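You operate a simulated robot arm through the tools that you are given. There is no shell and no other tool. Be economical: measure what you need, move in short steps, check, and stop when the job is done.

The job below is to be done with a simulated robot arm. You get a single attempt, and the scene is never put back.

Task
Set both collars of the shaft fixture to the WIDE marks.
Fine: loosen each thumb screw, slide the collar, tighten the screw again.

Only the result counts: the job must be done as asked and must still hold three seconds after the hand-in. Knocking over, shifting, dropping, spilling or breaking anything else fails it.

Robot
A 7-joint arm with a two-finger parallel gripper, fixed in place. Base frame: the origin is at the foot of the arm, x ahead of it, y to its left, z up. Units: mm, degrees, N and s.
Its first joint turns from -66.0 to 66.0 degrees. Payload 2.4 kg.
The TCP is the grasp point between the finger pads, 30 mm short of the fingertips. In the tool frame z runs along the fingers and y along their closing line. The gripper opens to 94 mm. The fingers are 28 mm wide and 10 mm thick; the gripper's body (50 by 96 mm) begins 55 mm behind the TCP.
Orientation is told as [roll, pitch, yaw] about the base's x, y, z axes, in that order, counted from this pose: with the fingers straight down and closing along the base's y, the tool's x points along the base's -x, its y along +y and its z along -z.

Tools
- The arm moves only by the tool jog_arm. Its argument "commands" is a list of rows, each a list of 3 entries, a list of its own where there are three numbers: the shift along the base's x, y, z in units of 20 mm (1.0 is 20 mm), then the turn, a rotation vector about the base's x, y, z in units of 4 degrees (1.0 is 4 degrees), then the closure, from 0 (fully open) to 1 (shut). In form: [[[tx, ty, tz], [wx, wy, wz], claw], ...]. A call has 1 to 10 rows; each row shifts and turns the commanded pose from where the row before left it. A call with a number of a shift or a turn outside -1 to 1 is refused whole. Rows are played at 5 a second. More than 50 mm and 8.6 degrees between two rows, or a gripper value outside its range, and nothing of the call is played. Where a pose cannot be reached the arm comes as near as it can. A force on the tool above 40 N (or 10 N above the force at the start of the call, whichever is more), or a blocked arm, ends the call early, and 0.2 s more pass. The fingers move at their own pace (about 153 mm/s each) and stop on an object; they squeeze with about 23 N. The grip force told is the motor's: it shows also when the fingers shut on nothing. Time passes only in rows, and 0.2 s behind the last, so rows that do not move let the fingers close. It gives the time, the measured TCP pose, the force on the tool (base axes), the opening and the grip force at its end, in the units of the frame above (readings bear some noise), and new pictures: "show" is both (left out), scene, wrist or none.
- Cameras (640 x 400 px; columns grow to the right, rows downward): "scene" is fixed at [77, 501, 1448.1]; the picture's right is [-0.44, -0.90, 0.00], its down [-0.48, 0.24, -0.84] and it looks along [0.76, -0.37, -0.54] (base axes); focal length 342 px, centre (320, 200). "wrist" rides on the gripper at [76, 14, -103] in the tool frame; the picture's right is [-0.18, 0.98, 0.00], its down [-0.75, -0.14, -0.64] and it looks along [-0.63, -0.12, 0.77] (tool axes); focal length 243 px, centre (320, 200). There is no depth. A picture from a camera that has moved, and an enlarged one, comes with that camera's place and axes in the base frame and with its lens. The place of the scene camera against the robot may be out by one fixed shift of up to 25 mm in any direction.
- close_up(camera, box): a new picture of the part [left, top, right, bottom] of that camera's present view, enlarged. No time passes.
- job_done(): hands the job in; it is judged then, once.

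Go step by step. Nothing tells you positions but the pictures and the camera data: compare them with the known pose of the tool, close in by small moves and look again before you grip or let go. The budget is 120 turns and 170 pictures, counting those below and the enlarged ones. Unless the task says otherwise, let go and move clear before handing in, and close with one line.

The tools are called after "Emit:" as name(argument=value, ...) on one line, values as JSON. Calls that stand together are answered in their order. jog_arm: Moves the arm, as the interface text tells. Its arguments: {"type":"object","properties":{"commands":{"type":"array"},"show":{"type":"string","enum":["both","scene","wrist","none"]}},"required":["commands"]} The other tools are called the same way: close_up (camera, box) takes an enlarged picture of a part of a camera's view; job_done () hands the job in.

At the start:

```text
t: 0.0
ee_pos: [344.1, 233.9, 1216.3]
ee_rot: [0.0, 0.0, 0.0]
contact_force: [0.4, -0.5, 0.1]
opening: 94.0
finger_force: 0.1
```

scene: 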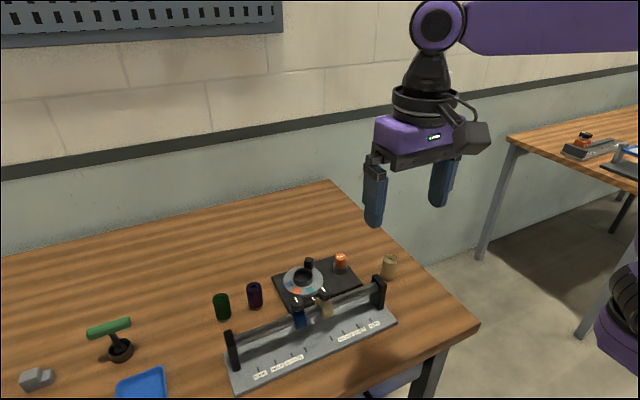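
wrist: 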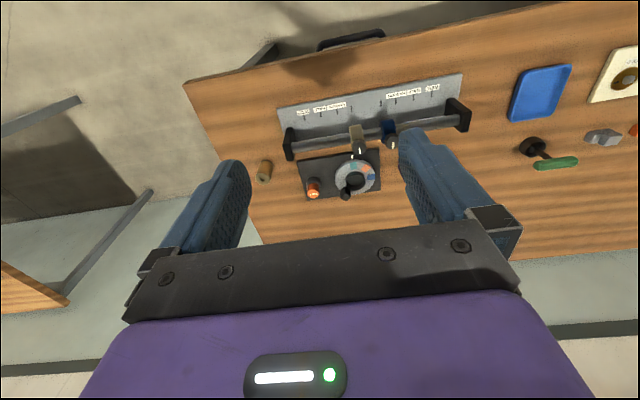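

I see a shaft fixture with a blue and a tan collar near its middle, and a plate with labels. I'll look closer at both views.

Emit:
close_up(camera="scene", box=[210, 240, 410, 395])

Emit:
close_up(camera="wrist", box=[260, 60, 490, 210])

```text
2.58 times, centred on (310, 318) of scene
camera zoom: at [77.0, 501.0, 1448.1], right [-0.44, -0.9, 0.0], down [-0.48, 0.24, -0.84], along [0.76, -0.37, -0.54], focal length 881 px, centre (346, -103)
```

zoom: 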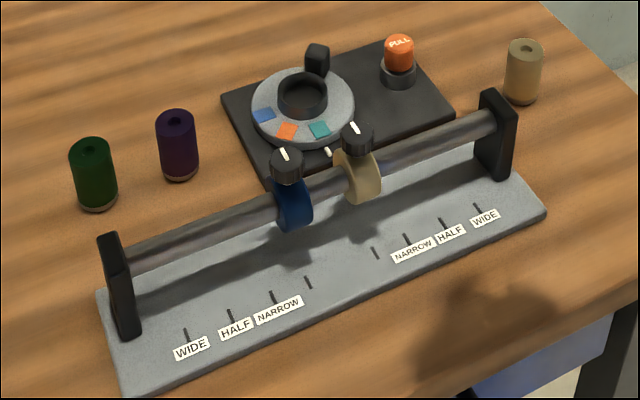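

```text
2.67 times, centred on (375, 135) of wrist
camera zoom: at [270.7, 249.3, 1318.1], right [0.18, 0.98, 0.0], down [0.75, -0.14, 0.64], along [0.63, -0.12, -0.77], focal length 647 px, centre (173, 373)
```

zoom: 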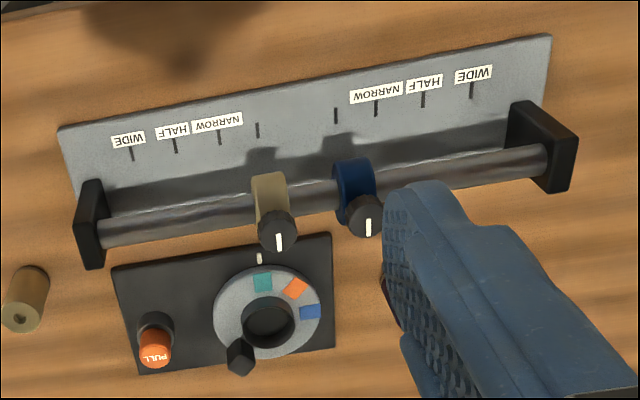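

The shaft runs along y, with its marks at about x≈427. The WIDE marks come out at y≈408 and y≈190, and the collars are now near y≈325 and y≈275. I'll move closer for better measurements.

Emit:
jog_arm(commands=[[[0.6, 0.65, -1], [0, 0, 0], 0.5], [[0.6, 0.65, -1], [0, 0, 0], 0.5], [[0.6, 0.65, -1], [0, 0, 0], 0.5], [[0.6, 0.65, -1], [0, 0, 0], 0.5], [[0.6, 0.65, -1], [0, 0, 0], 0.5]])

```text
t: 1.2
ee_pos: [405.9, 298.0, 1116.0]
ee_rot: [-0.1, -0.1, 0.0]
contact_force: [-0.6, -0.4, 0.4]
opening: 47.3
finger_force: 0.0
camera wrist: at [331.0, 313.6, 1218.3], right [0.18, 0.98, 0.0], down [0.75, -0.14, 0.64], along [0.63, -0.12, -0.77], focal length 243 px, centre (320, 200)
```

scene: 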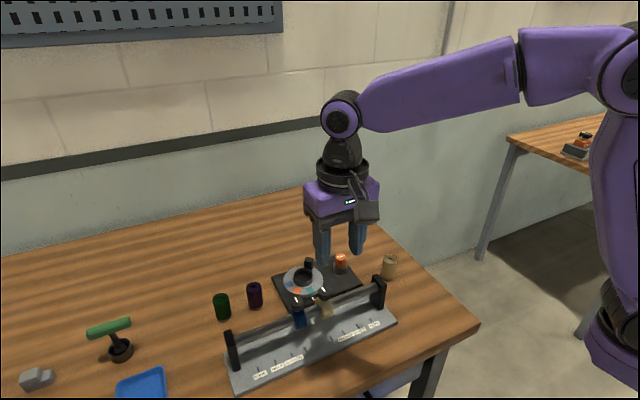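
wrist: 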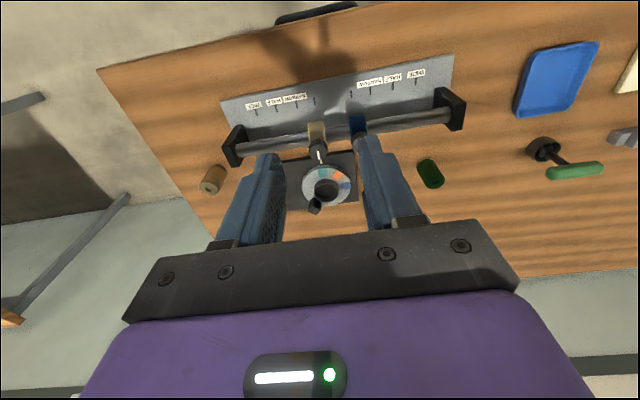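

The plate and the tan collar are visible. I'll enlarge the view to measure them.

Emit:
close_up(camera="wrist", box=[210, 50, 480, 225])

Emit:
close_up(camera="scene", box=[260, 250, 360, 350])

```text
2.29 times, centred on (345, 138) of wrist
camera zoom: at [331.0, 313.6, 1218.3], right [0.18, 0.98, 0.0], down [0.75, -0.14, 0.64], along [0.63, -0.12, -0.77], focal length 555 px, centre (263, 343)
```

zoom: 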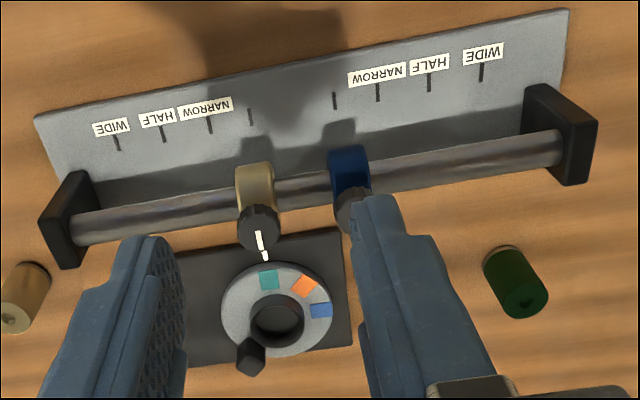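

```text
4.00 times, centred on (310, 300) of scene
camera zoom: at [77.0, 501.0, 1448.1], right [-0.44, -0.9, 0.0], down [-0.48, 0.24, -0.84], along [0.76, -0.37, -0.54], focal length 1366 px, centre (360, -200)
```

zoom: 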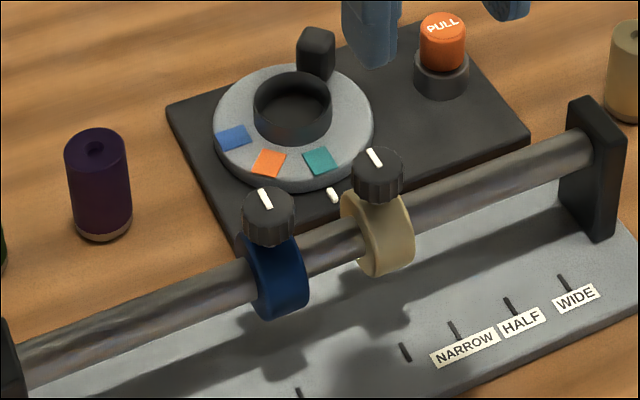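

Triangulating the two wrist views puts the tan knob near (493, 280, ~908) and the plate lower than 884. I'll approach in stages and keep checking.

Emit:
jog_arm(commands=[[[0.55, -0.15, -0.9], [0, 0, 0], 0.5], [[0.55, -0.15, -0.9], [0, 0, 0], 0.5], [[0.55, -0.15, -0.9], [0, 0, 0], 0.5], [[0.55, -0.15, -0.9], [0, 0, 0], 0.5], [[0.55, -0.15, -0.9], [0, 0, 0], 0.5], [[0.55, -0.15, -0.9], [0, 0, 0], 0.5]])

Emit:
close_up(camera="scene", box=[220, 220, 400, 380])

```text
t: 2.6
ee_pos: [472.2, 283.2, 1007.7]
ee_rot: [0.0, 0.1, 0.1]
contact_force: [1.3, 0.1, 0.1]
opening: 46.9
finger_force: 0.0
camera wrist: at [396.3, 297.9, 1110.0], right [0.18, 0.98, 0.0], down [0.75, -0.14, 0.64], along [0.63, -0.12, -0.77], focal length 243 px, centre (320, 200)
```

scene: 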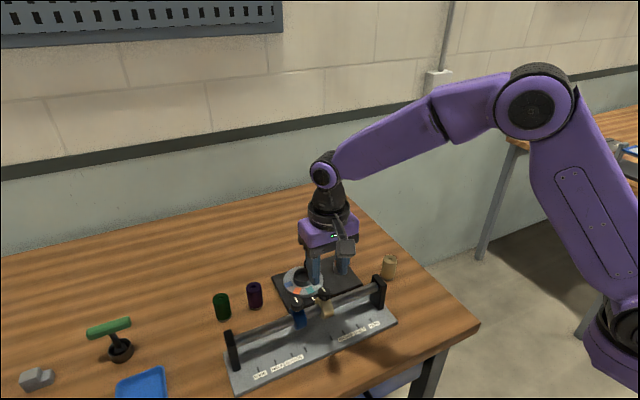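
wrist: 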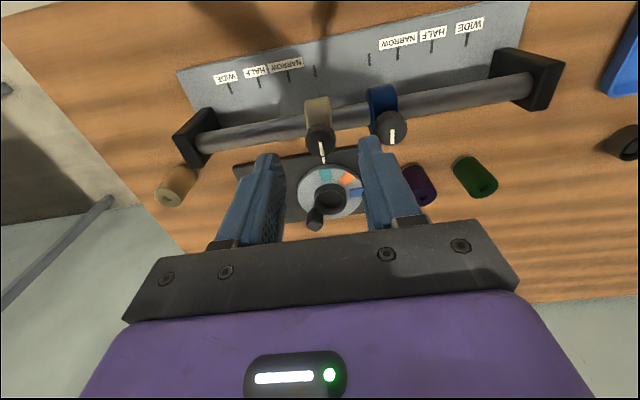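

```text
2.50 times, centred on (310, 300) of scene
camera zoom: at [77.0, 501.0, 1448.1], right [-0.44, -0.9, 0.0], down [-0.48, 0.24, -0.84], along [0.76, -0.37, -0.54], focal length 854 px, centre (345, -50)
```

zoom: 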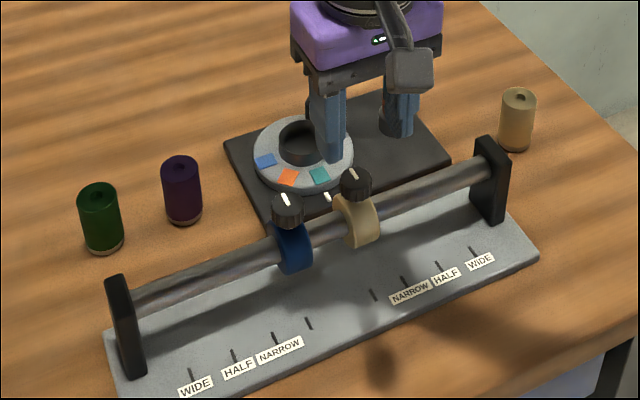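

The gripper is now above and slightly behind the fixture. I'll zoom in on the knobs.

Emit:
close_up(camera="wrist", box=[170, 10, 570, 260])

```text
1.60 times, centred on (370, 135) of wrist
camera zoom: at [396.3, 297.9, 1110.0], right [0.18, 0.98, 0.0], down [0.75, -0.14, 0.64], along [0.63, -0.12, -0.77], focal length 388 px, centre (240, 304)
```

zoom: 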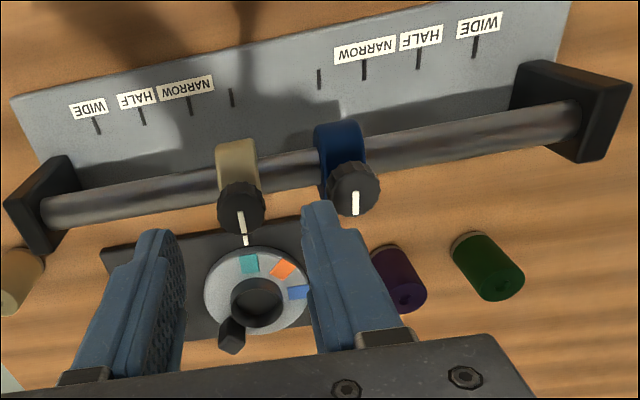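

The three views agree: tan knob (494, 280.5), blue knob (494, 341), knob tops at z≈911, knobs about 26 mm across. The WIDE marks are at y≈441 and y≈180. Next I'll go above the tan knob.

Emit:
jog_arm(commands=[[[0.55, -0.07, -0.5], [0, 0, 0], 0.45], [[0.54, -0.07, -0.5], [0, 0, 0], 0.45], [[0, 0, -0.7], [0, 0, 0], 0.45], [[0, 0, -0.7], [0, 0, 0], 0.45], [[0, 0, 0], [0, 0, 0], 0.45]])

Emit:
close_up(camera="scene", box=[260, 240, 380, 340])

Emit:
close_up(camera="wrist", box=[200, 60, 440, 210])

```text
t: 3.8
ee_pos: [492.4, 279.3, 960.2]
ee_rot: [0.0, 0.0, 0.0]
contact_force: [1.0, -1.3, 0.4]
opening: 51.9
finger_force: 0.0
camera wrist: at [417.9, 294.1, 1062.6], right [0.18, 0.98, 0.0], down [0.75, -0.14, 0.64], along [0.63, -0.12, -0.77], focal length 243 px, centre (320, 200)
```

scene: 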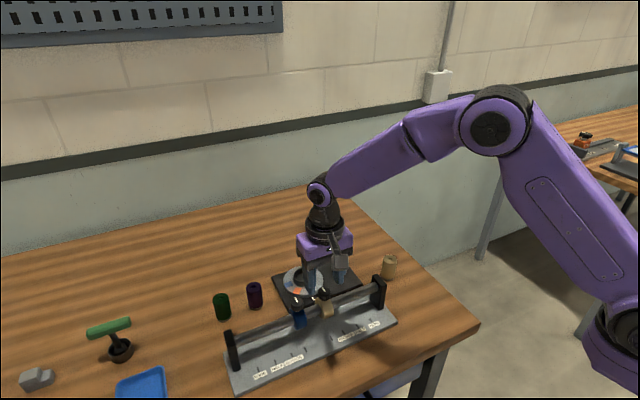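
wrist: 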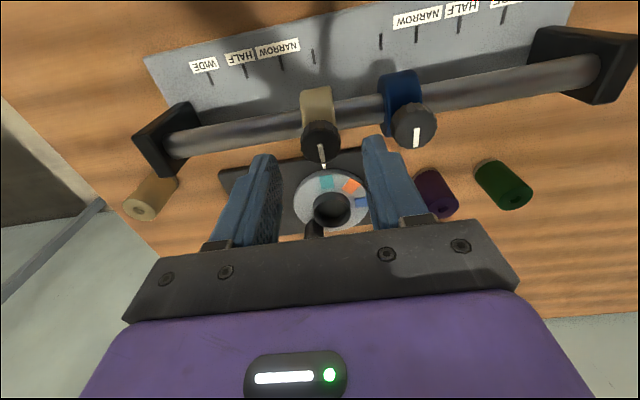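

```text
4.00 times, centred on (320, 290) of scene
camera zoom: at [77.0, 501.0, 1448.1], right [-0.44, -0.9, 0.0], down [-0.48, 0.24, -0.84], along [0.76, -0.37, -0.54], focal length 1366 px, centre (320, -160)
```

zoom: 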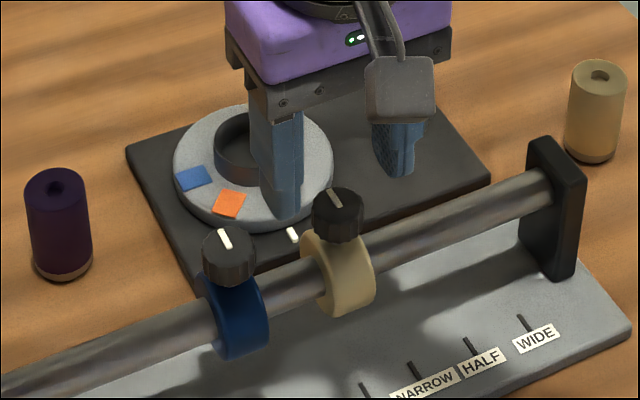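

```text
2.67 times, centred on (320, 135) of wrist
camera zoom: at [417.9, 294.1, 1062.6], right [0.18, 0.98, 0.0], down [0.75, -0.14, 0.64], along [0.63, -0.12, -0.77], focal length 647 px, centre (320, 373)
```

zoom: 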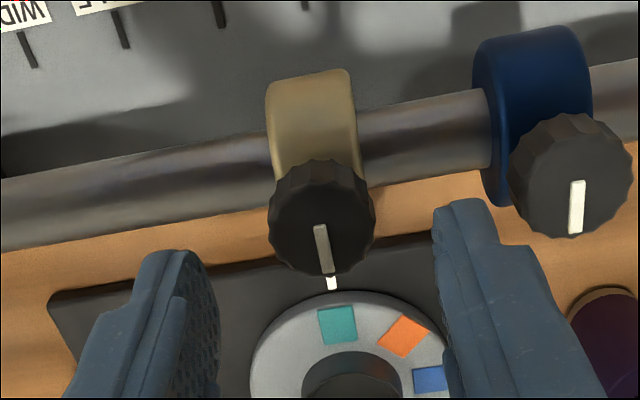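

The knob sits centred between the fingers in y. I'll lower by 18 mm, straddling it, and check the heights.

Emit:
jog_arm(commands=[[[0, 0.05, -0.45], [0, 0, 0], 0.45], [[0, 0, -0.45], [0, 0, 0], 0.45]], show="none")

Emit:
close_up(camera="scene", box=[280, 250, 360, 320])

Emit:
close_up(camera="wrist", box=[200, 60, 440, 210])

```text
t: 4.4
ee_pos: [494.1, 278.8, 940.9]
ee_rot: [0.0, 0.0, 0.0]
contact_force: [-0.5, -0.5, -1.1]
opening: 51.9
finger_force: 0.0
```

```text
5.71 times, centred on (320, 285) of scene
camera zoom: at [77.0, 501.0, 1448.1], right [-0.44, -0.9, 0.0], down [-0.48, 0.24, -0.84], along [0.76, -0.37, -0.54], focal length 1951 px, centre (320, -286)
```

zoom: 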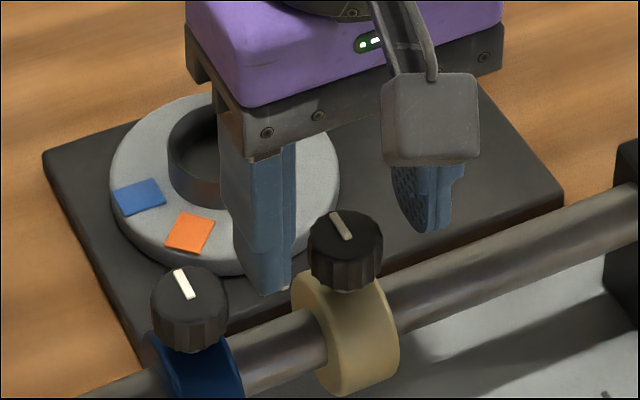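

```text
2.67 times, centred on (320, 135) of wrist
camera zoom: at [418.6, 294.4, 1043.8], right [0.18, 0.98, 0.0], down [0.75, -0.14, 0.64], along [0.63, -0.12, -0.77], focal length 647 px, centre (320, 373)
```

zoom: 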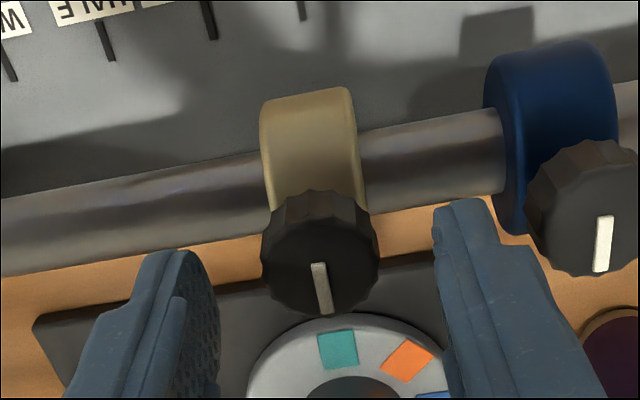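

The knob top is about level with the fingertips. I'll pre-rotate to yaw −40° so there's room to turn it counter-clockwise.

Emit:
jog_arm(commands=[[[0, 0.05, 0], [0, 0, -1], 0.45], [[0, 0, 0], [0, 0, -1], 0.45], [[0, 0, 0], [0, 0, -1], 0.45], [[0, 0, 0], [0, 0, -1], 0.45], [[0, 0, 0], [0, 0, -1], 0.45], [[0, 0, 0], [0, 0, -1], 0.45], [[0, 0, 0], [0, 0, -1], 0.45], [[0, 0, 0], [0, 0, -1], 0.45], [[0, 0, 0], [0, 0, -1], 0.45], [[0, 0, 0], [0, 0, -1], 0.45]])

Emit:
close_up(camera="wrist", box=[200, 60, 440, 210])

```text
t: 6.6
ee_pos: [493.8, 280.2, 941.0]
ee_rot: [0.0, 0.0, -40.2]
contact_force: [0.1, -1.1, 0.4]
opening: 51.9
finger_force: 0.0
camera wrist: at [445.7, 341.6, 1043.6], right [0.77, 0.63, 0.0], down [0.49, -0.59, 0.64], along [0.41, -0.5, -0.77], focal length 243 px, centre (320, 200)
```

scene: 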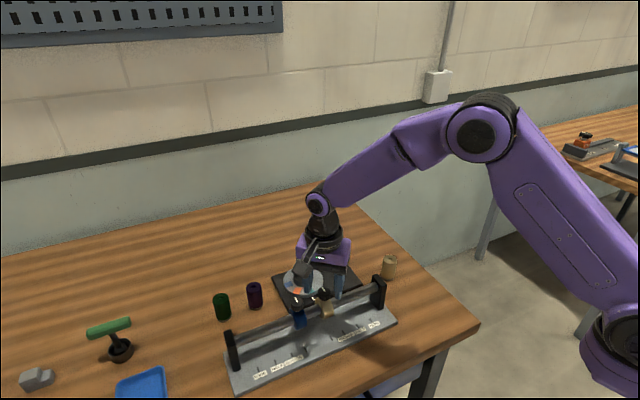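
wrist: 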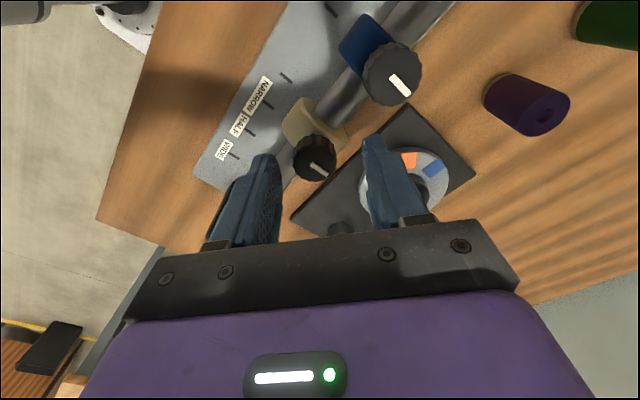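

```text
2.67 times, centred on (320, 135) of wrist
camera zoom: at [445.7, 341.6, 1043.6], right [0.77, 0.63, 0.0], down [0.49, -0.59, 0.64], along [0.41, -0.5, -0.77], focal length 647 px, centre (320, 373)
```

zoom: 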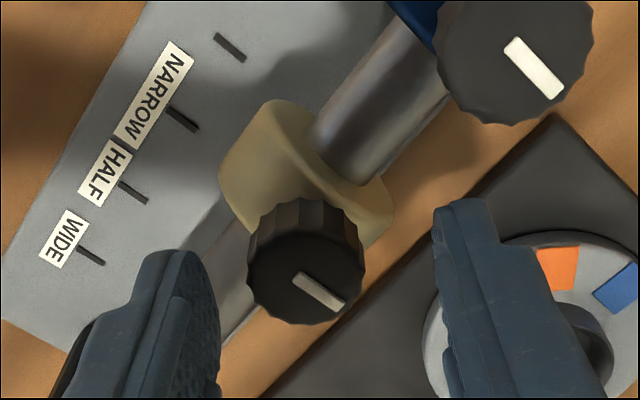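

Combining the rotated and straight views gives the knob top at (492, 280, 915). I'll lower 12 mm and close on it.

Emit:
jog_arm(commands=[[[-0.07, 0, -0.6], [0, 0, 0], 0.45], [[0, 0, 0], [0, 0, 0], 0.6], [[0, 0, 0], [0, 0, 0], 1], [[0, 0, 0], [0, 0, 0], 1]], show="none")

Emit:
close_up(camera="wrist", box=[200, 60, 440, 210])

Emit:
close_up(camera="scene", box=[280, 250, 360, 320])

```text
t: 7.6
ee_pos: [490.5, 280.0, 929.4]
ee_rot: [-0.2, 0.0, -40.1]
contact_force: [-10.5, -9.8, 5.2]
opening: 25.2
finger_force: 45.4
```

```text
2.67 times, centred on (320, 135) of wrist
camera zoom: at [443.0, 340.7, 1031.7], right [0.77, 0.63, 0.0], down [0.49, -0.59, 0.64], along [0.4, -0.5, -0.77], focal length 647 px, centre (320, 373)
```

zoom: 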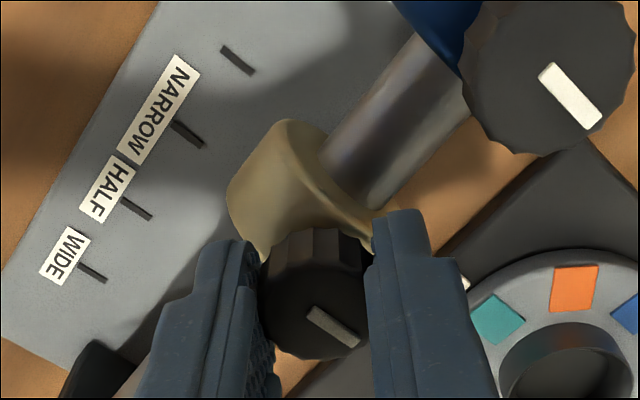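

```text
5.71 times, centred on (320, 285) of scene
camera zoom: at [76.6, 500.7, 1448.2], right [-0.44, -0.9, 0.0], down [-0.48, 0.24, -0.84], along [0.76, -0.37, -0.54], focal length 1951 px, centre (320, -286)
```

zoom: 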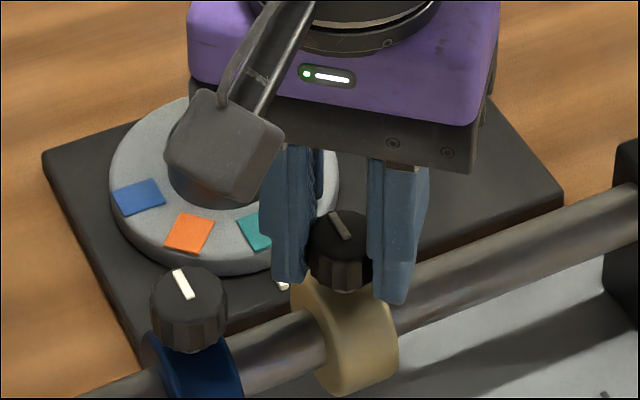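

The knob is gripped at 25 mm. I'll ease the side load slightly and start turning counter-clockwise.

Emit:
jog_arm(commands=[[[-0.06, -0.06, 0], [0, 0, 0], 1], [[0, 0, 0], [0, 0, 1], 1], [[0, 0, 0], [0, 0, 1], 1], [[0, 0, 0], [0, 0, 1], 1], [[0, 0, 0], [0, 0, 1], 1], [[0, 0, 0], [0, 0, 1], 1]], show="none")

Emit:
close_up(camera="scene", box=[280, 250, 360, 320])

```text
t: 9.0
ee_pos: [490.9, 281.2, 929.4]
ee_rot: [-0.1, 0.1, -19.9]
contact_force: [-9.3, -2.7, 0.5]
opening: 25.4
finger_force: 44.5
```

```text
5.71 times, centred on (320, 285) of scene
camera zoom: at [76.8, 500.9, 1448.1], right [-0.44, -0.9, 0.0], down [-0.48, 0.24, -0.84], along [0.76, -0.37, -0.54], focal length 1951 px, centre (320, -286)
```

zoom: 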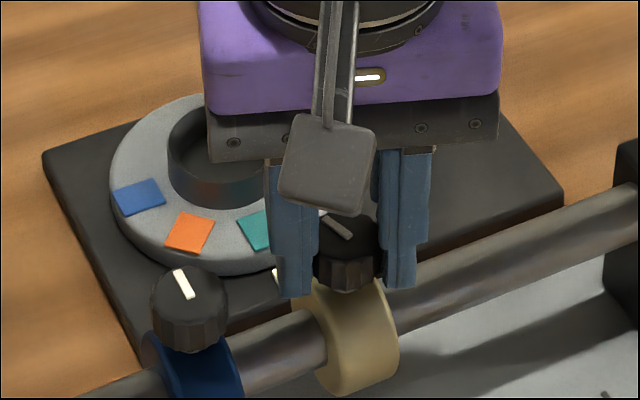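

The knob turns with the fingers, counter-clockwise. I'll carry on to yaw +40.

Emit:
jog_arm(commands=[[[0, 0, 0], [0, 0, 1], 1], [[0, 0, 0], [0, 0, 1], 1], [[0, 0, 0], [0, 0, 1], 1], [[0, 0, 0], [0, 0, 1], 1], [[0, 0, 0], [0, 0, 1], 1], [[0, 0, 0], [0, 0, 1], 1], [[0, 0, 0], [0, 0, 1], 1], [[0, 0, 0], [0, 0, 1], 1], [[0, 0, 0], [0, 0, 1], 1], [[0, 0, 0], [0, 0, 1], 1]], show="none")

Emit:
jog_arm(commands=[[[0, 0, 0], [0, 0, 1], 1], [[0, 0, 0], [0, 0, 1], 1], [[0, 0, 0], [0, 0, 1], 1], [[0, 0, 0], [0, 0, 1], 1], [[0, 0, 0], [0, 0, 1], 1]], show="none")

Emit:
close_up(camera="scene", box=[280, 250, 360, 320])

Emit:
close_up(camera="wrist", box=[200, 60, 440, 210])

```text
t: 11.2
ee_pos: [490.1, 280.0, 929.5]
ee_rot: [0.0, 0.3, 20.0]
contact_force: [-8.0, -2.2, -15.9]
opening: 25.3
finger_force: 44.9
```

```text
t: 12.4
ee_pos: [491.1, 280.0, 929.2]
ee_rot: [-0.1, 0.0, 40.0]
contact_force: [-11.4, 0.5, -4.9]
opening: 25.1
finger_force: 44.8
```

```text
5.71 times, centred on (320, 285) of scene
camera zoom: at [76.8, 501.0, 1448.1], right [-0.44, -0.9, 0.0], down [-0.48, 0.24, -0.84], along [0.76, -0.37, -0.54], focal length 1951 px, centre (320, -286)
```

zoom: 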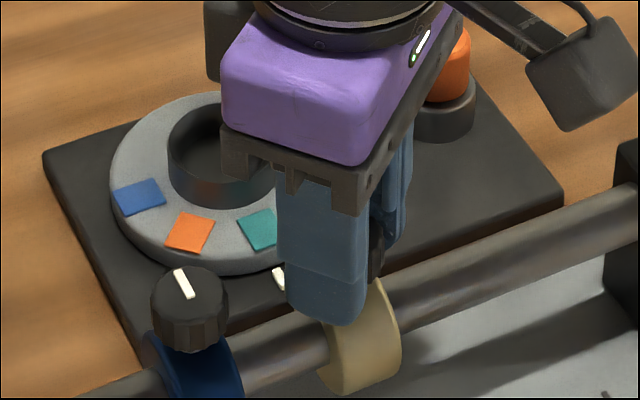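

```text
2.67 times, centred on (320, 135) of wrist
camera zoom: at [424.4, 242.1, 1031.9], right [-0.49, 0.87, 0.0], down [0.67, 0.38, 0.64], along [0.56, 0.32, -0.77], focal length 647 px, centre (320, 373)
```

zoom: 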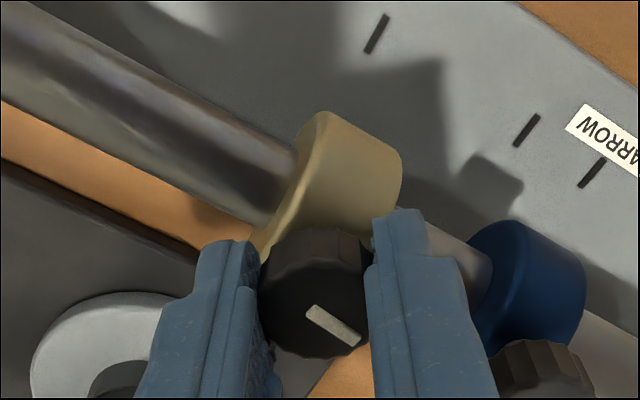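

I've turned it 80°, and the mark moved with the fingers. I'll test gently whether the collar slides toward −y.

Emit:
jog_arm(commands=[[[0, -0.15, 0], [0, 0, 0], 1], [[0, -0.15, 0], [0, 0, 0], 1]], show="none")

Emit:
close_up(camera="scene", box=[280, 250, 360, 320])

```text
t: 13.0
ee_pos: [490.3, 272.6, 929.2]
ee_rot: [0.0, 0.0, 40.1]
contact_force: [-10.4, 1.8, -8.5]
opening: 25.2
finger_force: 46.0
```

```text
5.71 times, centred on (320, 285) of scene
camera zoom: at [76.9, 501.1, 1448.1], right [-0.44, -0.9, 0.0], down [-0.48, 0.24, -0.84], along [0.76, -0.37, -0.54], focal length 1951 px, centre (320, -286)
```

zoom: 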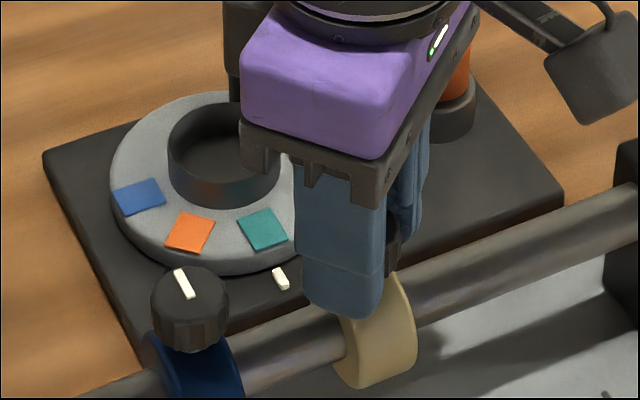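

The collar slides with the fingers. I'll move it most of the way to WIDE (mark y≈180) and then measure precisely.

Emit:
jog_arm(commands=[[[0, -0.5, 0], [0, 0, 0], 1], [[0, -0.5, 0], [0, 0, 0], 1], [[0, -0.5, 0], [0, 0, 0], 1], [[0, -0.5, 0], [0, 0, 0], 1], [[0, -0.5, 0], [0, 0, 0], 1], [[0, -0.5, 0], [0, 0, 0], 1], [[0, -0.5, 0], [0, 0, 0], 1], [[0, -0.5, 0], [0, 0, 0], 1]])

Emit:
close_up(camera="scene", box=[310, 260, 410, 345])

Emit:
close_up(camera="wrist", box=[200, 60, 440, 210])

```text
t: 14.8
ee_pos: [489.9, 193.0, 929.9]
ee_rot: [-0.1, 0.2, 40.0]
contact_force: [-14.2, 0.9, 0.5]
opening: 25.3
finger_force: 45.2
camera wrist: at [424.4, 155.9, 1032.1], right [-0.49, 0.87, 0.0], down [0.67, 0.38, 0.64], along [0.56, 0.31, -0.77], focal length 243 px, centre (320, 200)
```

scene: 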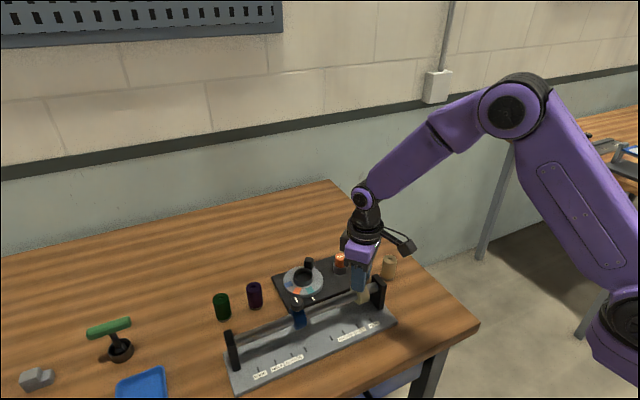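
wrist: 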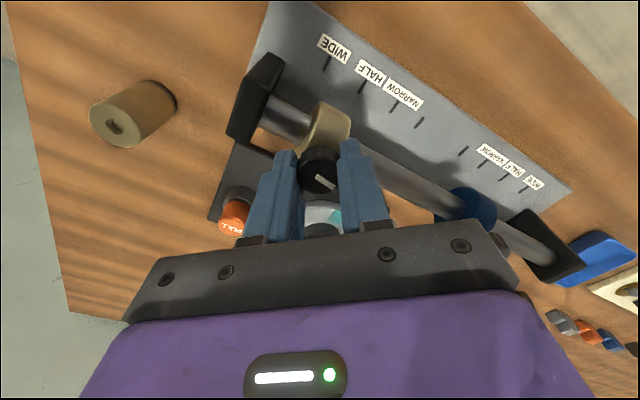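

```text
4.71 times, centred on (360, 302) of scene
camera zoom: at [76.6, 501.0, 1448.1], right [-0.44, -0.9, 0.0], down [-0.48, 0.24, -0.84], along [0.76, -0.37, -0.54], focal length 1607 px, centre (132, -282)
```

zoom: 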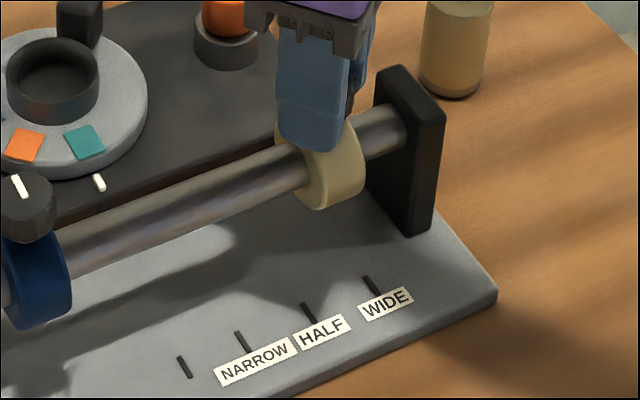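

```text
2.67 times, centred on (320, 135) of wrist
camera zoom: at [424.4, 155.9, 1032.1], right [-0.49, 0.87, 0.0], down [0.67, 0.38, 0.64], along [0.56, 0.31, -0.77], focal length 647 px, centre (320, 373)
```

zoom: 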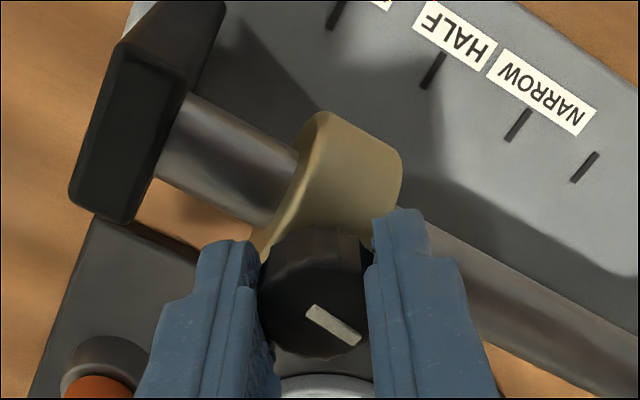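

The wrist view again puts the WIDE mark at y≈180, and the collar is at y≈193. I'll move it 13 mm more.

Emit:
jog_arm(commands=[[[0, -0.33, 0], [0, 0, 0], 1], [[0, -0.32, 0], [0, 0, 0], 1], [[0, 0, 0], [0, 0, 0], 1]])

Emit:
close_up(camera="scene", box=[330, 260, 410, 345])

Emit:
close_up(camera="wrist", box=[240, 30, 400, 180])

```text
t: 15.6
ee_pos: [490.2, 180.7, 930.2]
ee_rot: [0.0, 0.0, 39.9]
contact_force: [-1.8, -0.3, -12.1]
opening: 25.4
finger_force: 45.0
camera wrist: at [424.2, 142.9, 1031.9], right [-0.49, 0.87, 0.0], down [0.67, 0.38, 0.64], along [0.56, 0.31, -0.77], focal length 243 px, centre (320, 200)
```

scene: 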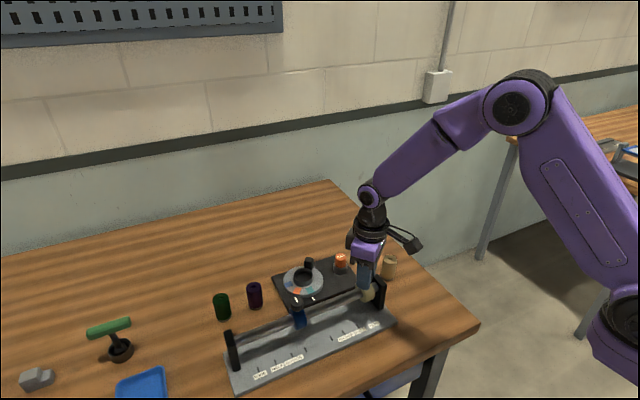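
wrist: 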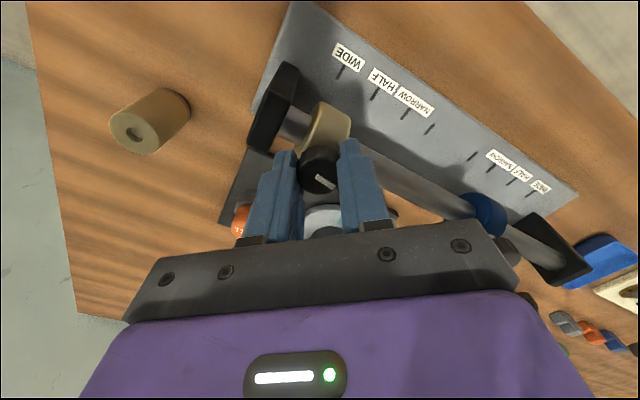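

```text
4.71 times, centred on (370, 302) of scene
camera zoom: at [77.1, 501.0, 1448.1], right [-0.44, -0.9, 0.0], down [-0.48, 0.24, -0.84], along [0.76, -0.37, -0.54], focal length 1607 px, centre (85, -282)
```

zoom: 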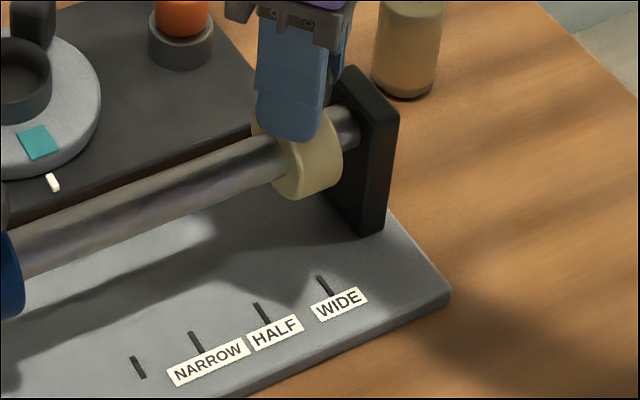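

```text
2.67 times, centred on (320, 105) of wrist
camera zoom: at [424.2, 142.9, 1031.9], right [-0.49, 0.87, 0.0], down [0.67, 0.38, 0.64], along [0.56, 0.31, -0.77], focal length 647 px, centre (320, 453)
```

zoom: 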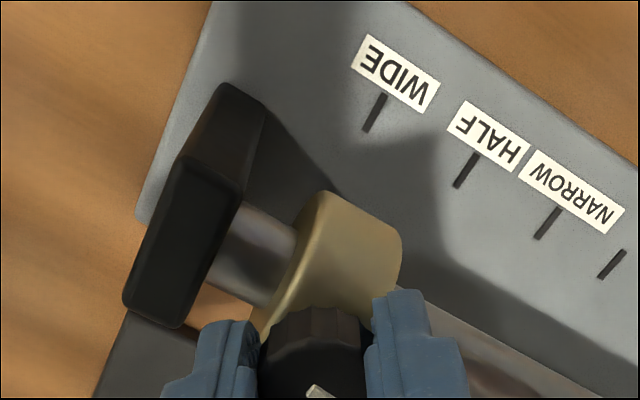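

The collar is on the WIDE mark (mark y≈180.1, knob 180.5). I'll now tighten clockwise by the full 80° and a bit more.

Emit:
jog_arm(commands=[[[0, 0, 0], [0, 0, -1], 1], [[0, 0, 0], [0, 0, -1], 1], [[0, 0, 0], [0, 0, -1], 1], [[0, 0, 0], [0, 0, -1], 1], [[0, 0, 0], [0, 0, -1], 1], [[0, 0, 0], [0, 0, -1], 1], [[0, 0, 0], [0, 0, -1], 1], [[0, 0, 0], [0, 0, -1], 1], [[0, 0, 0], [0, 0, -1], 1], [[0, 0, 0], [0, 0, -1], 1]], show="none")

Emit:
jog_arm(commands=[[[0, 0, 0], [0, 0, -1], 1], [[0, 0, 0], [0, 0, -1], 1], [[0, 0, 0], [0, 0, -1], 1], [[0, 0, 0], [0, 0, -1], 1], [[0, 0, 0], [0, 0, -1], 1], [[0, 0, 0], [0, 0, -1], 1], [[0, 0, 0], [0, 0, -1], 1], [[0, 0, 0], [0, 0, -1], 1], [[0, 0, 0], [0, 0, -1], 1], [[0, 0, 0], [0, 0, -1], 1]], show="none")

Emit:
close_up(camera="wrist", box=[200, 60, 440, 210])

```text
t: 17.8
ee_pos: [490.6, 179.4, 930.3]
ee_rot: [0.0, 0.1, -0.1]
contact_force: [-8.1, 1.2, 0.2]
opening: 25.3
finger_force: 44.9
```

```text
t: 20.0
ee_pos: [491.4, 179.4, 931.1]
ee_rot: [0.0, -0.1, -40.0]
contact_force: [-6.3, -8.0, 0.0]
opening: 25.5
finger_force: 45.7
```

```text
2.67 times, centred on (320, 135) of wrist
camera zoom: at [442.8, 240.5, 1032.0], right [0.77, 0.63, 0.0], down [0.49, -0.59, 0.64], along [0.41, -0.5, -0.77], focal length 647 px, centre (320, 373)
```

zoom: 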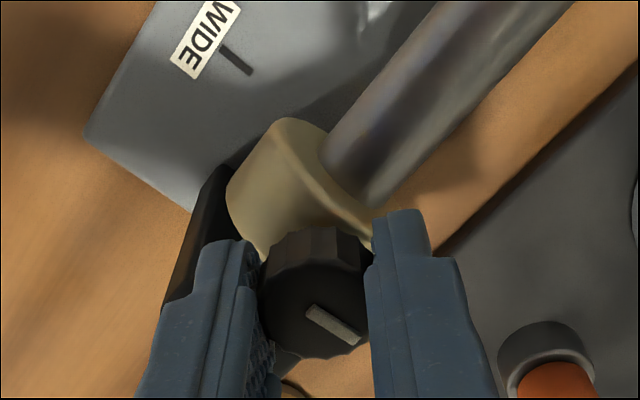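

It's back to the starting angle with the line in the same place in the grip. I'll add 12° more to snug it, then look.

Emit:
jog_arm(commands=[[[0, 0, 0], [0, 0, -1], 1], [[0, 0, 0], [0, 0, -1], 1], [[0, 0, 0], [0, 0, -1], 1]], show="none")

Emit:
close_up(camera="wrist", box=[200, 60, 440, 210])

```text
t: 20.8
ee_pos: [491.0, 179.1, 929.3]
ee_rot: [-0.1, 0.2, -52.2]
contact_force: [-6.1, -11.3, -1.0]
opening: 25.4
finger_force: 45.1
```

```text
2.67 times, centred on (320, 135) of wrist
camera zoom: at [456.8, 249.3, 1032.2], right [0.89, 0.46, 0.0], down [0.35, -0.68, 0.64], along [0.29, -0.57, -0.77], focal length 647 px, centre (320, 373)
```

zoom: 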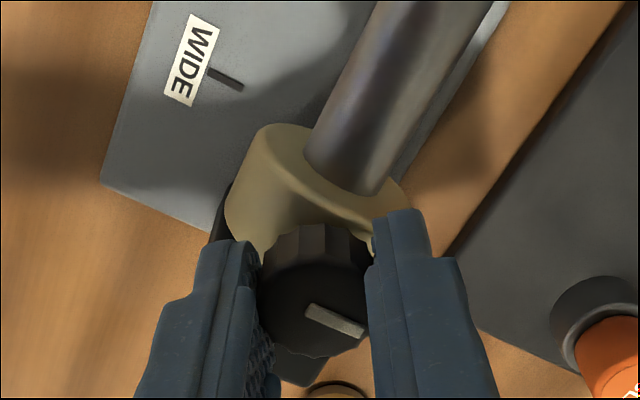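

The line slipped about 10° inside the grip, so the screw has hit its stop and is tight. I'll release, rise and check the position.

Emit:
jog_arm(commands=[[[0, 0, 0], [0, 0, 0], 0.45], [[0, 0, 0], [0, 0, 0], 0.45], [[0, 0, 1], [0, 0, 1], 0.45], [[0, 0, 1], [0, 0, 1], 0.45], [[0, 0, 0.5], [0, 0, 1], 0.45], [[0, 0, 0], [0, 0, 1], 0.45], [[0, 0, 0], [0, 0, 1], 0.45], [[0, 0, 0], [0, 0, 1], 0.45], [[0, 0, 0], [0, 0, 1], 0.45], [[0, 0, 0], [0, 0, 1], 0.45]], show="none")

Emit:
jog_arm(commands=[[[0, 0, 0], [0, 0, 1], 0.45], [[0, 0, 0], [0, 0, 1], 0.45], [[0, 0, 0], [0, 0, 1], 0.45], [[0, 0, 0], [0, 0, 1], 0.45], [[0, 0, 0], [0, 0, 1], 0.45]])

Emit:
close_up(camera="wrist", box=[200, 30, 440, 180])

Emit:
close_up(camera="scene", box=[290, 260, 410, 350])

```text
t: 23.0
ee_pos: [490.1, 180.0, 980.6]
ee_rot: [0.0, -0.1, -19.9]
contact_force: [0.7, -0.2, 0.2]
opening: 51.5
finger_force: 0.0
```

```text
t: 24.2
ee_pos: [491.4, 179.8, 980.2]
ee_rot: [0.0, 0.1, 0.1]
contact_force: [0.6, -0.4, 0.5]
opening: 51.6
finger_force: 0.1
camera wrist: at [416.1, 195.0, 1082.5], right [0.18, 0.98, 0.0], down [0.75, -0.14, 0.64], along [0.63, -0.12, -0.77], focal length 243 px, centre (320, 200)
```

scene: 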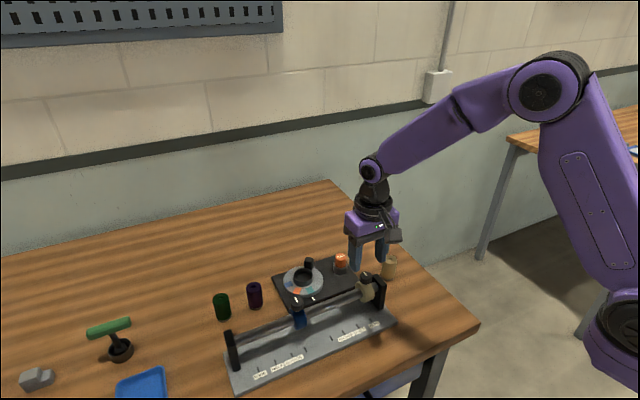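
wrist: 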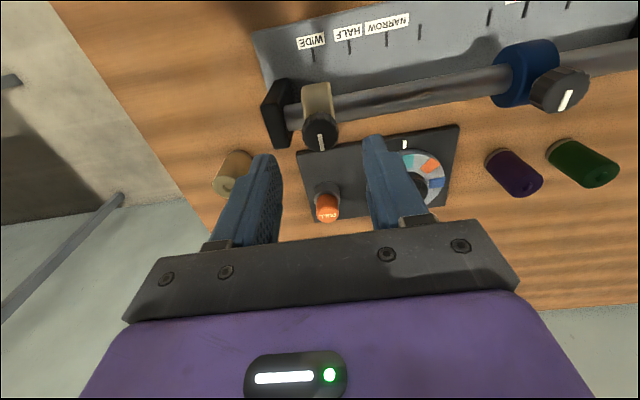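

```text
2.67 times, centred on (320, 105) of wrist
camera zoom: at [416.1, 195.0, 1082.5], right [0.18, 0.98, 0.0], down [0.75, -0.14, 0.64], along [0.63, -0.12, -0.77], focal length 647 px, centre (320, 453)
```

zoom: 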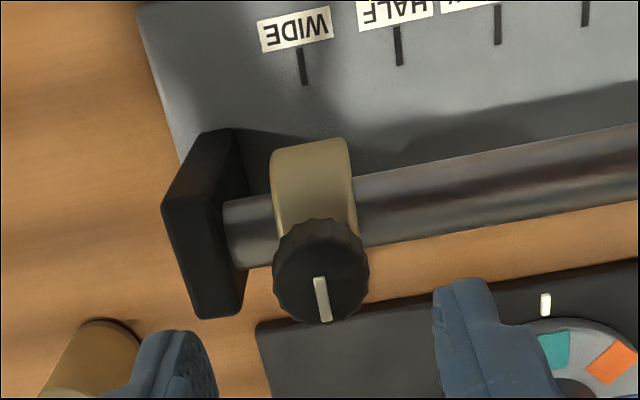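

```text
4.44 times, centred on (350, 305) of scene
camera zoom: at [77.0, 501.0, 1448.1], right [-0.44, -0.9, 0.0], down [-0.48, 0.24, -0.84], along [0.76, -0.37, -0.54], focal length 1518 px, centre (187, -267)
```

zoom: 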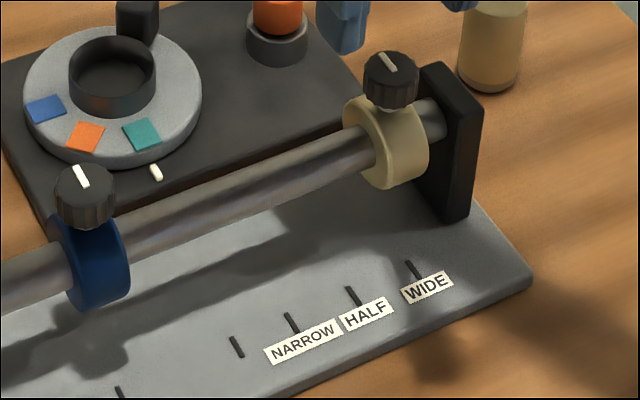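

The tan collar sits within about 1 mm of its WIDE mark. Now I'll move to the blue knob at (491, 341), pre-rotating −40°.

Emit:
jog_arm(commands=[[[0, 0.8, 0], [0, 0, -1], 0.45], [[0, 0.8, 0], [0, 0, -1], 0.45], [[0, 0.8, 0], [0, 0, -1], 0.45], [[0, 0.8, 0], [0, 0, -1], 0.45], [[0, 0.8, 0], [0, 0, -1], 0.45], [[0, 0.8, 0], [0, 0, -1], 0.45], [[0, 0.8, 0], [0, 0, -1], 0.45], [[0, 0.8, 0], [0, 0, -1], 0.45], [[0, 0.8, 0], [0, 0, -1], 0.45], [[0, 0.85, 0], [0, 0, -1], 0.45]])

Emit:
close_up(camera="wrist", box=[200, 30, 440, 180])

```text
t: 26.4
ee_pos: [489.4, 342.6, 980.1]
ee_rot: [0.0, -0.1, -40.0]
contact_force: [-0.2, 0.6, 0.4]
opening: 51.6
finger_force: 0.2
camera wrist: at [442.2, 402.7, 1082.9], right [0.77, 0.63, 0.0], down [0.49, -0.59, 0.64], along [0.41, -0.5, -0.77], focal length 243 px, centre (320, 200)
```

scene: 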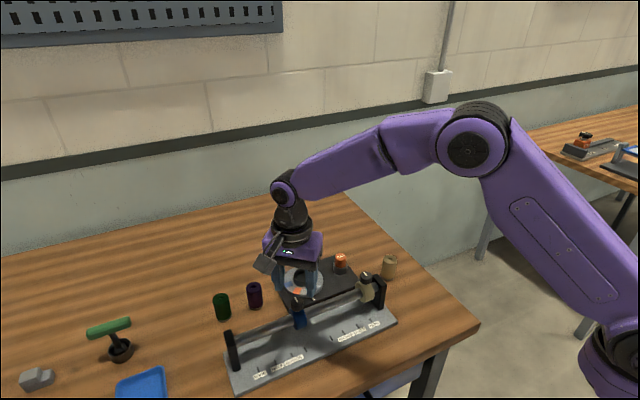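
wrist: 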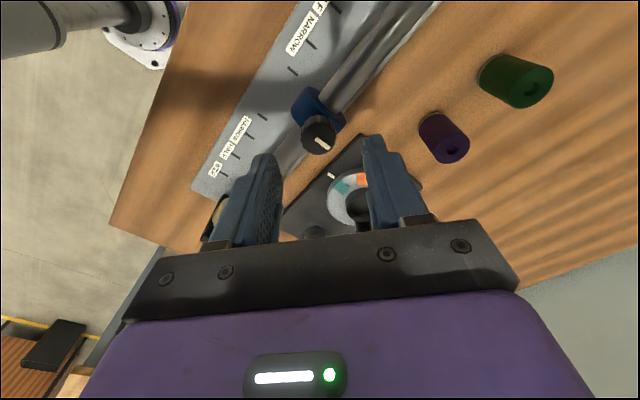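

```text
2.67 times, centred on (320, 105) of wrist
camera zoom: at [442.2, 402.7, 1082.9], right [0.77, 0.63, 0.0], down [0.49, -0.59, 0.64], along [0.41, -0.5, -0.77], focal length 647 px, centre (320, 453)
```

zoom: 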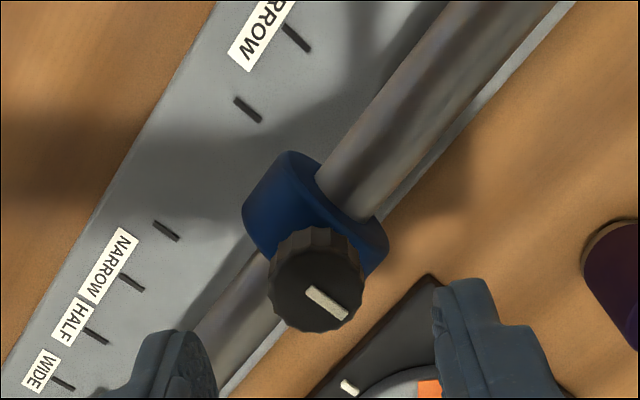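

The blue knob measures (492, 339.5). I'll correct, descend 51 mm straddling it and close.

Emit:
jog_arm(commands=[[[0.04, -0.12, -0.75], [0, 0, 0], 0.45], [[0, 0, -0.75], [0, 0, 0], 0.45], [[0, 0, -0.6], [0, 0, 0], 0.45], [[0, 0, -0.45], [0, 0, 0], 0.45], [[0, 0, 0], [0, 0, 0], 0.65], [[0, 0, 0], [0, 0, 0], 1], [[0, 0, 0], [0, 0, 0], 1]], show="none")

Emit:
close_up(camera="wrist", box=[200, 60, 440, 210])

```text
t: 28.0
ee_pos: [490.5, 338.5, 929.5]
ee_rot: [0.0, 0.0, -40.0]
contact_force: [0.1, -1.2, -0.2]
opening: 25.0
finger_force: 44.9
```

```text
2.67 times, centred on (320, 135) of wrist
camera zoom: at [443.5, 399.6, 1031.8], right [0.77, 0.63, 0.0], down [0.49, -0.59, 0.64], along [0.41, -0.5, -0.77], focal length 647 px, centre (320, 373)
```

zoom: 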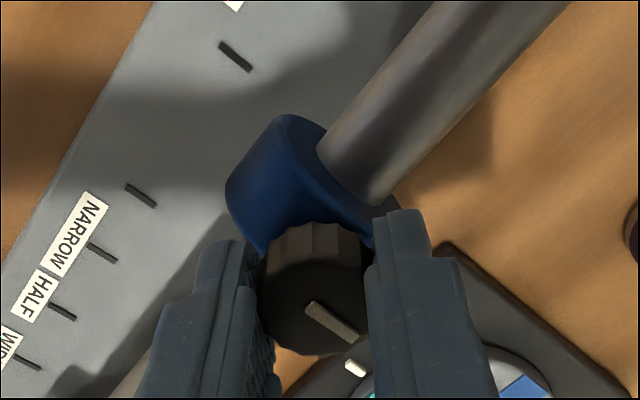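

It's gripped cleanly with no side load. I'll turn it 80° counter-clockwise.

Emit:
jog_arm(commands=[[[0, 0, 0], [0, 0, 1], 1], [[0, 0, 0], [0, 0, 1], 1], [[0, 0, 0], [0, 0, 1], 1], [[0, 0, 0], [0, 0, 1], 1], [[0, 0, 0], [0, 0, 1], 1], [[0, 0, 0], [0, 0, 1], 1], [[0, 0, 0], [0, 0, 1], 1], [[0, 0, 0], [0, 0, 1], 1], [[0, 0, 0], [0, 0, 1], 1], [[0, 0, 0], [0, 0, 1], 1]], show="none")

Emit:
jog_arm(commands=[[[0, 0, 0], [0, 0, 1], 1], [[0, 0, 0], [0, 0, 1], 1], [[0, 0, 0], [0, 0, 1], 1], [[0, 0, 0], [0, 0, 1], 1], [[0, 0, 0], [0, 0, 1], 1], [[0, 0, 0], [0, 0, 1], 1], [[0, 0, 0], [0, 0, 1], 1], [[0, 0, 0], [0, 0, 1], 1], [[0, 0, 0], [0, 0, 1], 1], [[0, 0, 0], [0, 0, 1], 1]], show="none")

Emit:
close_up(camera="wrist", box=[200, 60, 440, 210])

```text
t: 30.2
ee_pos: [492.0, 340.5, 930.2]
ee_rot: [0.2, -0.1, 0.1]
contact_force: [5.9, 10.6, 5.6]
opening: 25.5
finger_force: 45.1
```

```text
t: 32.4
ee_pos: [491.1, 340.6, 930.8]
ee_rot: [0.0, -0.2, 40.2]
contact_force: [-1.6, 21.8, 9.2]
opening: 25.2
finger_force: 45.1
```

```text
2.67 times, centred on (320, 135) of wrist
camera zoom: at [424.9, 303.1, 1031.5], right [-0.49, 0.87, 0.0], down [0.67, 0.38, 0.64], along [0.56, 0.32, -0.77], focal length 647 px, centre (320, 373)
```

zoom: 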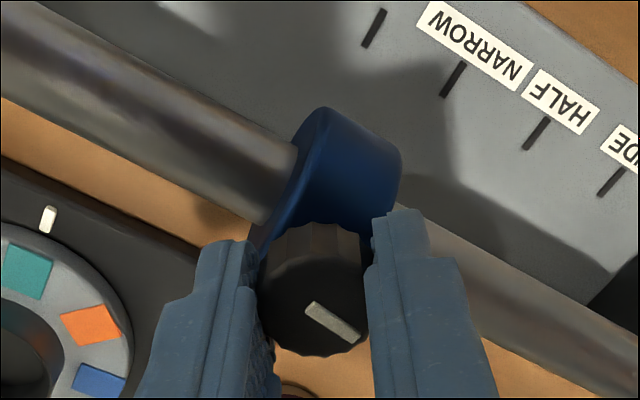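

The knob turned fully. Next I'll test-slide toward +y.

Emit:
jog_arm(commands=[[[0, 0.15, 0], [0, 0, 0], 1], [[0, 0.2, 0], [0, 0, 0], 1], [[0, 0, 0], [0, 0, 0], 1]], show="none")

Emit:
close_up(camera="wrist", box=[200, 60, 440, 210])

```text
t: 33.2
ee_pos: [490.7, 343.4, 929.2]
ee_rot: [-0.1, 0.3, 39.8]
contact_force: [-10.2, -1.4, 26.0]
opening: 25.3
finger_force: 44.9
```

```text
2.67 times, centred on (320, 135) of wrist
camera zoom: at [425.4, 306.8, 1031.6], right [-0.49, 0.87, 0.0], down [0.67, 0.38, 0.64], along [0.56, 0.31, -0.77], focal length 647 px, centre (320, 373)
```

zoom: 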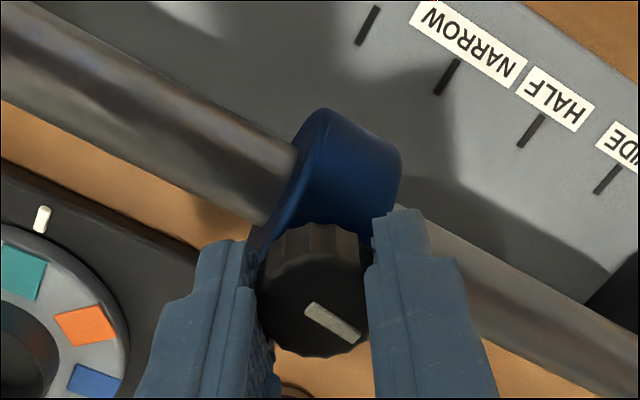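

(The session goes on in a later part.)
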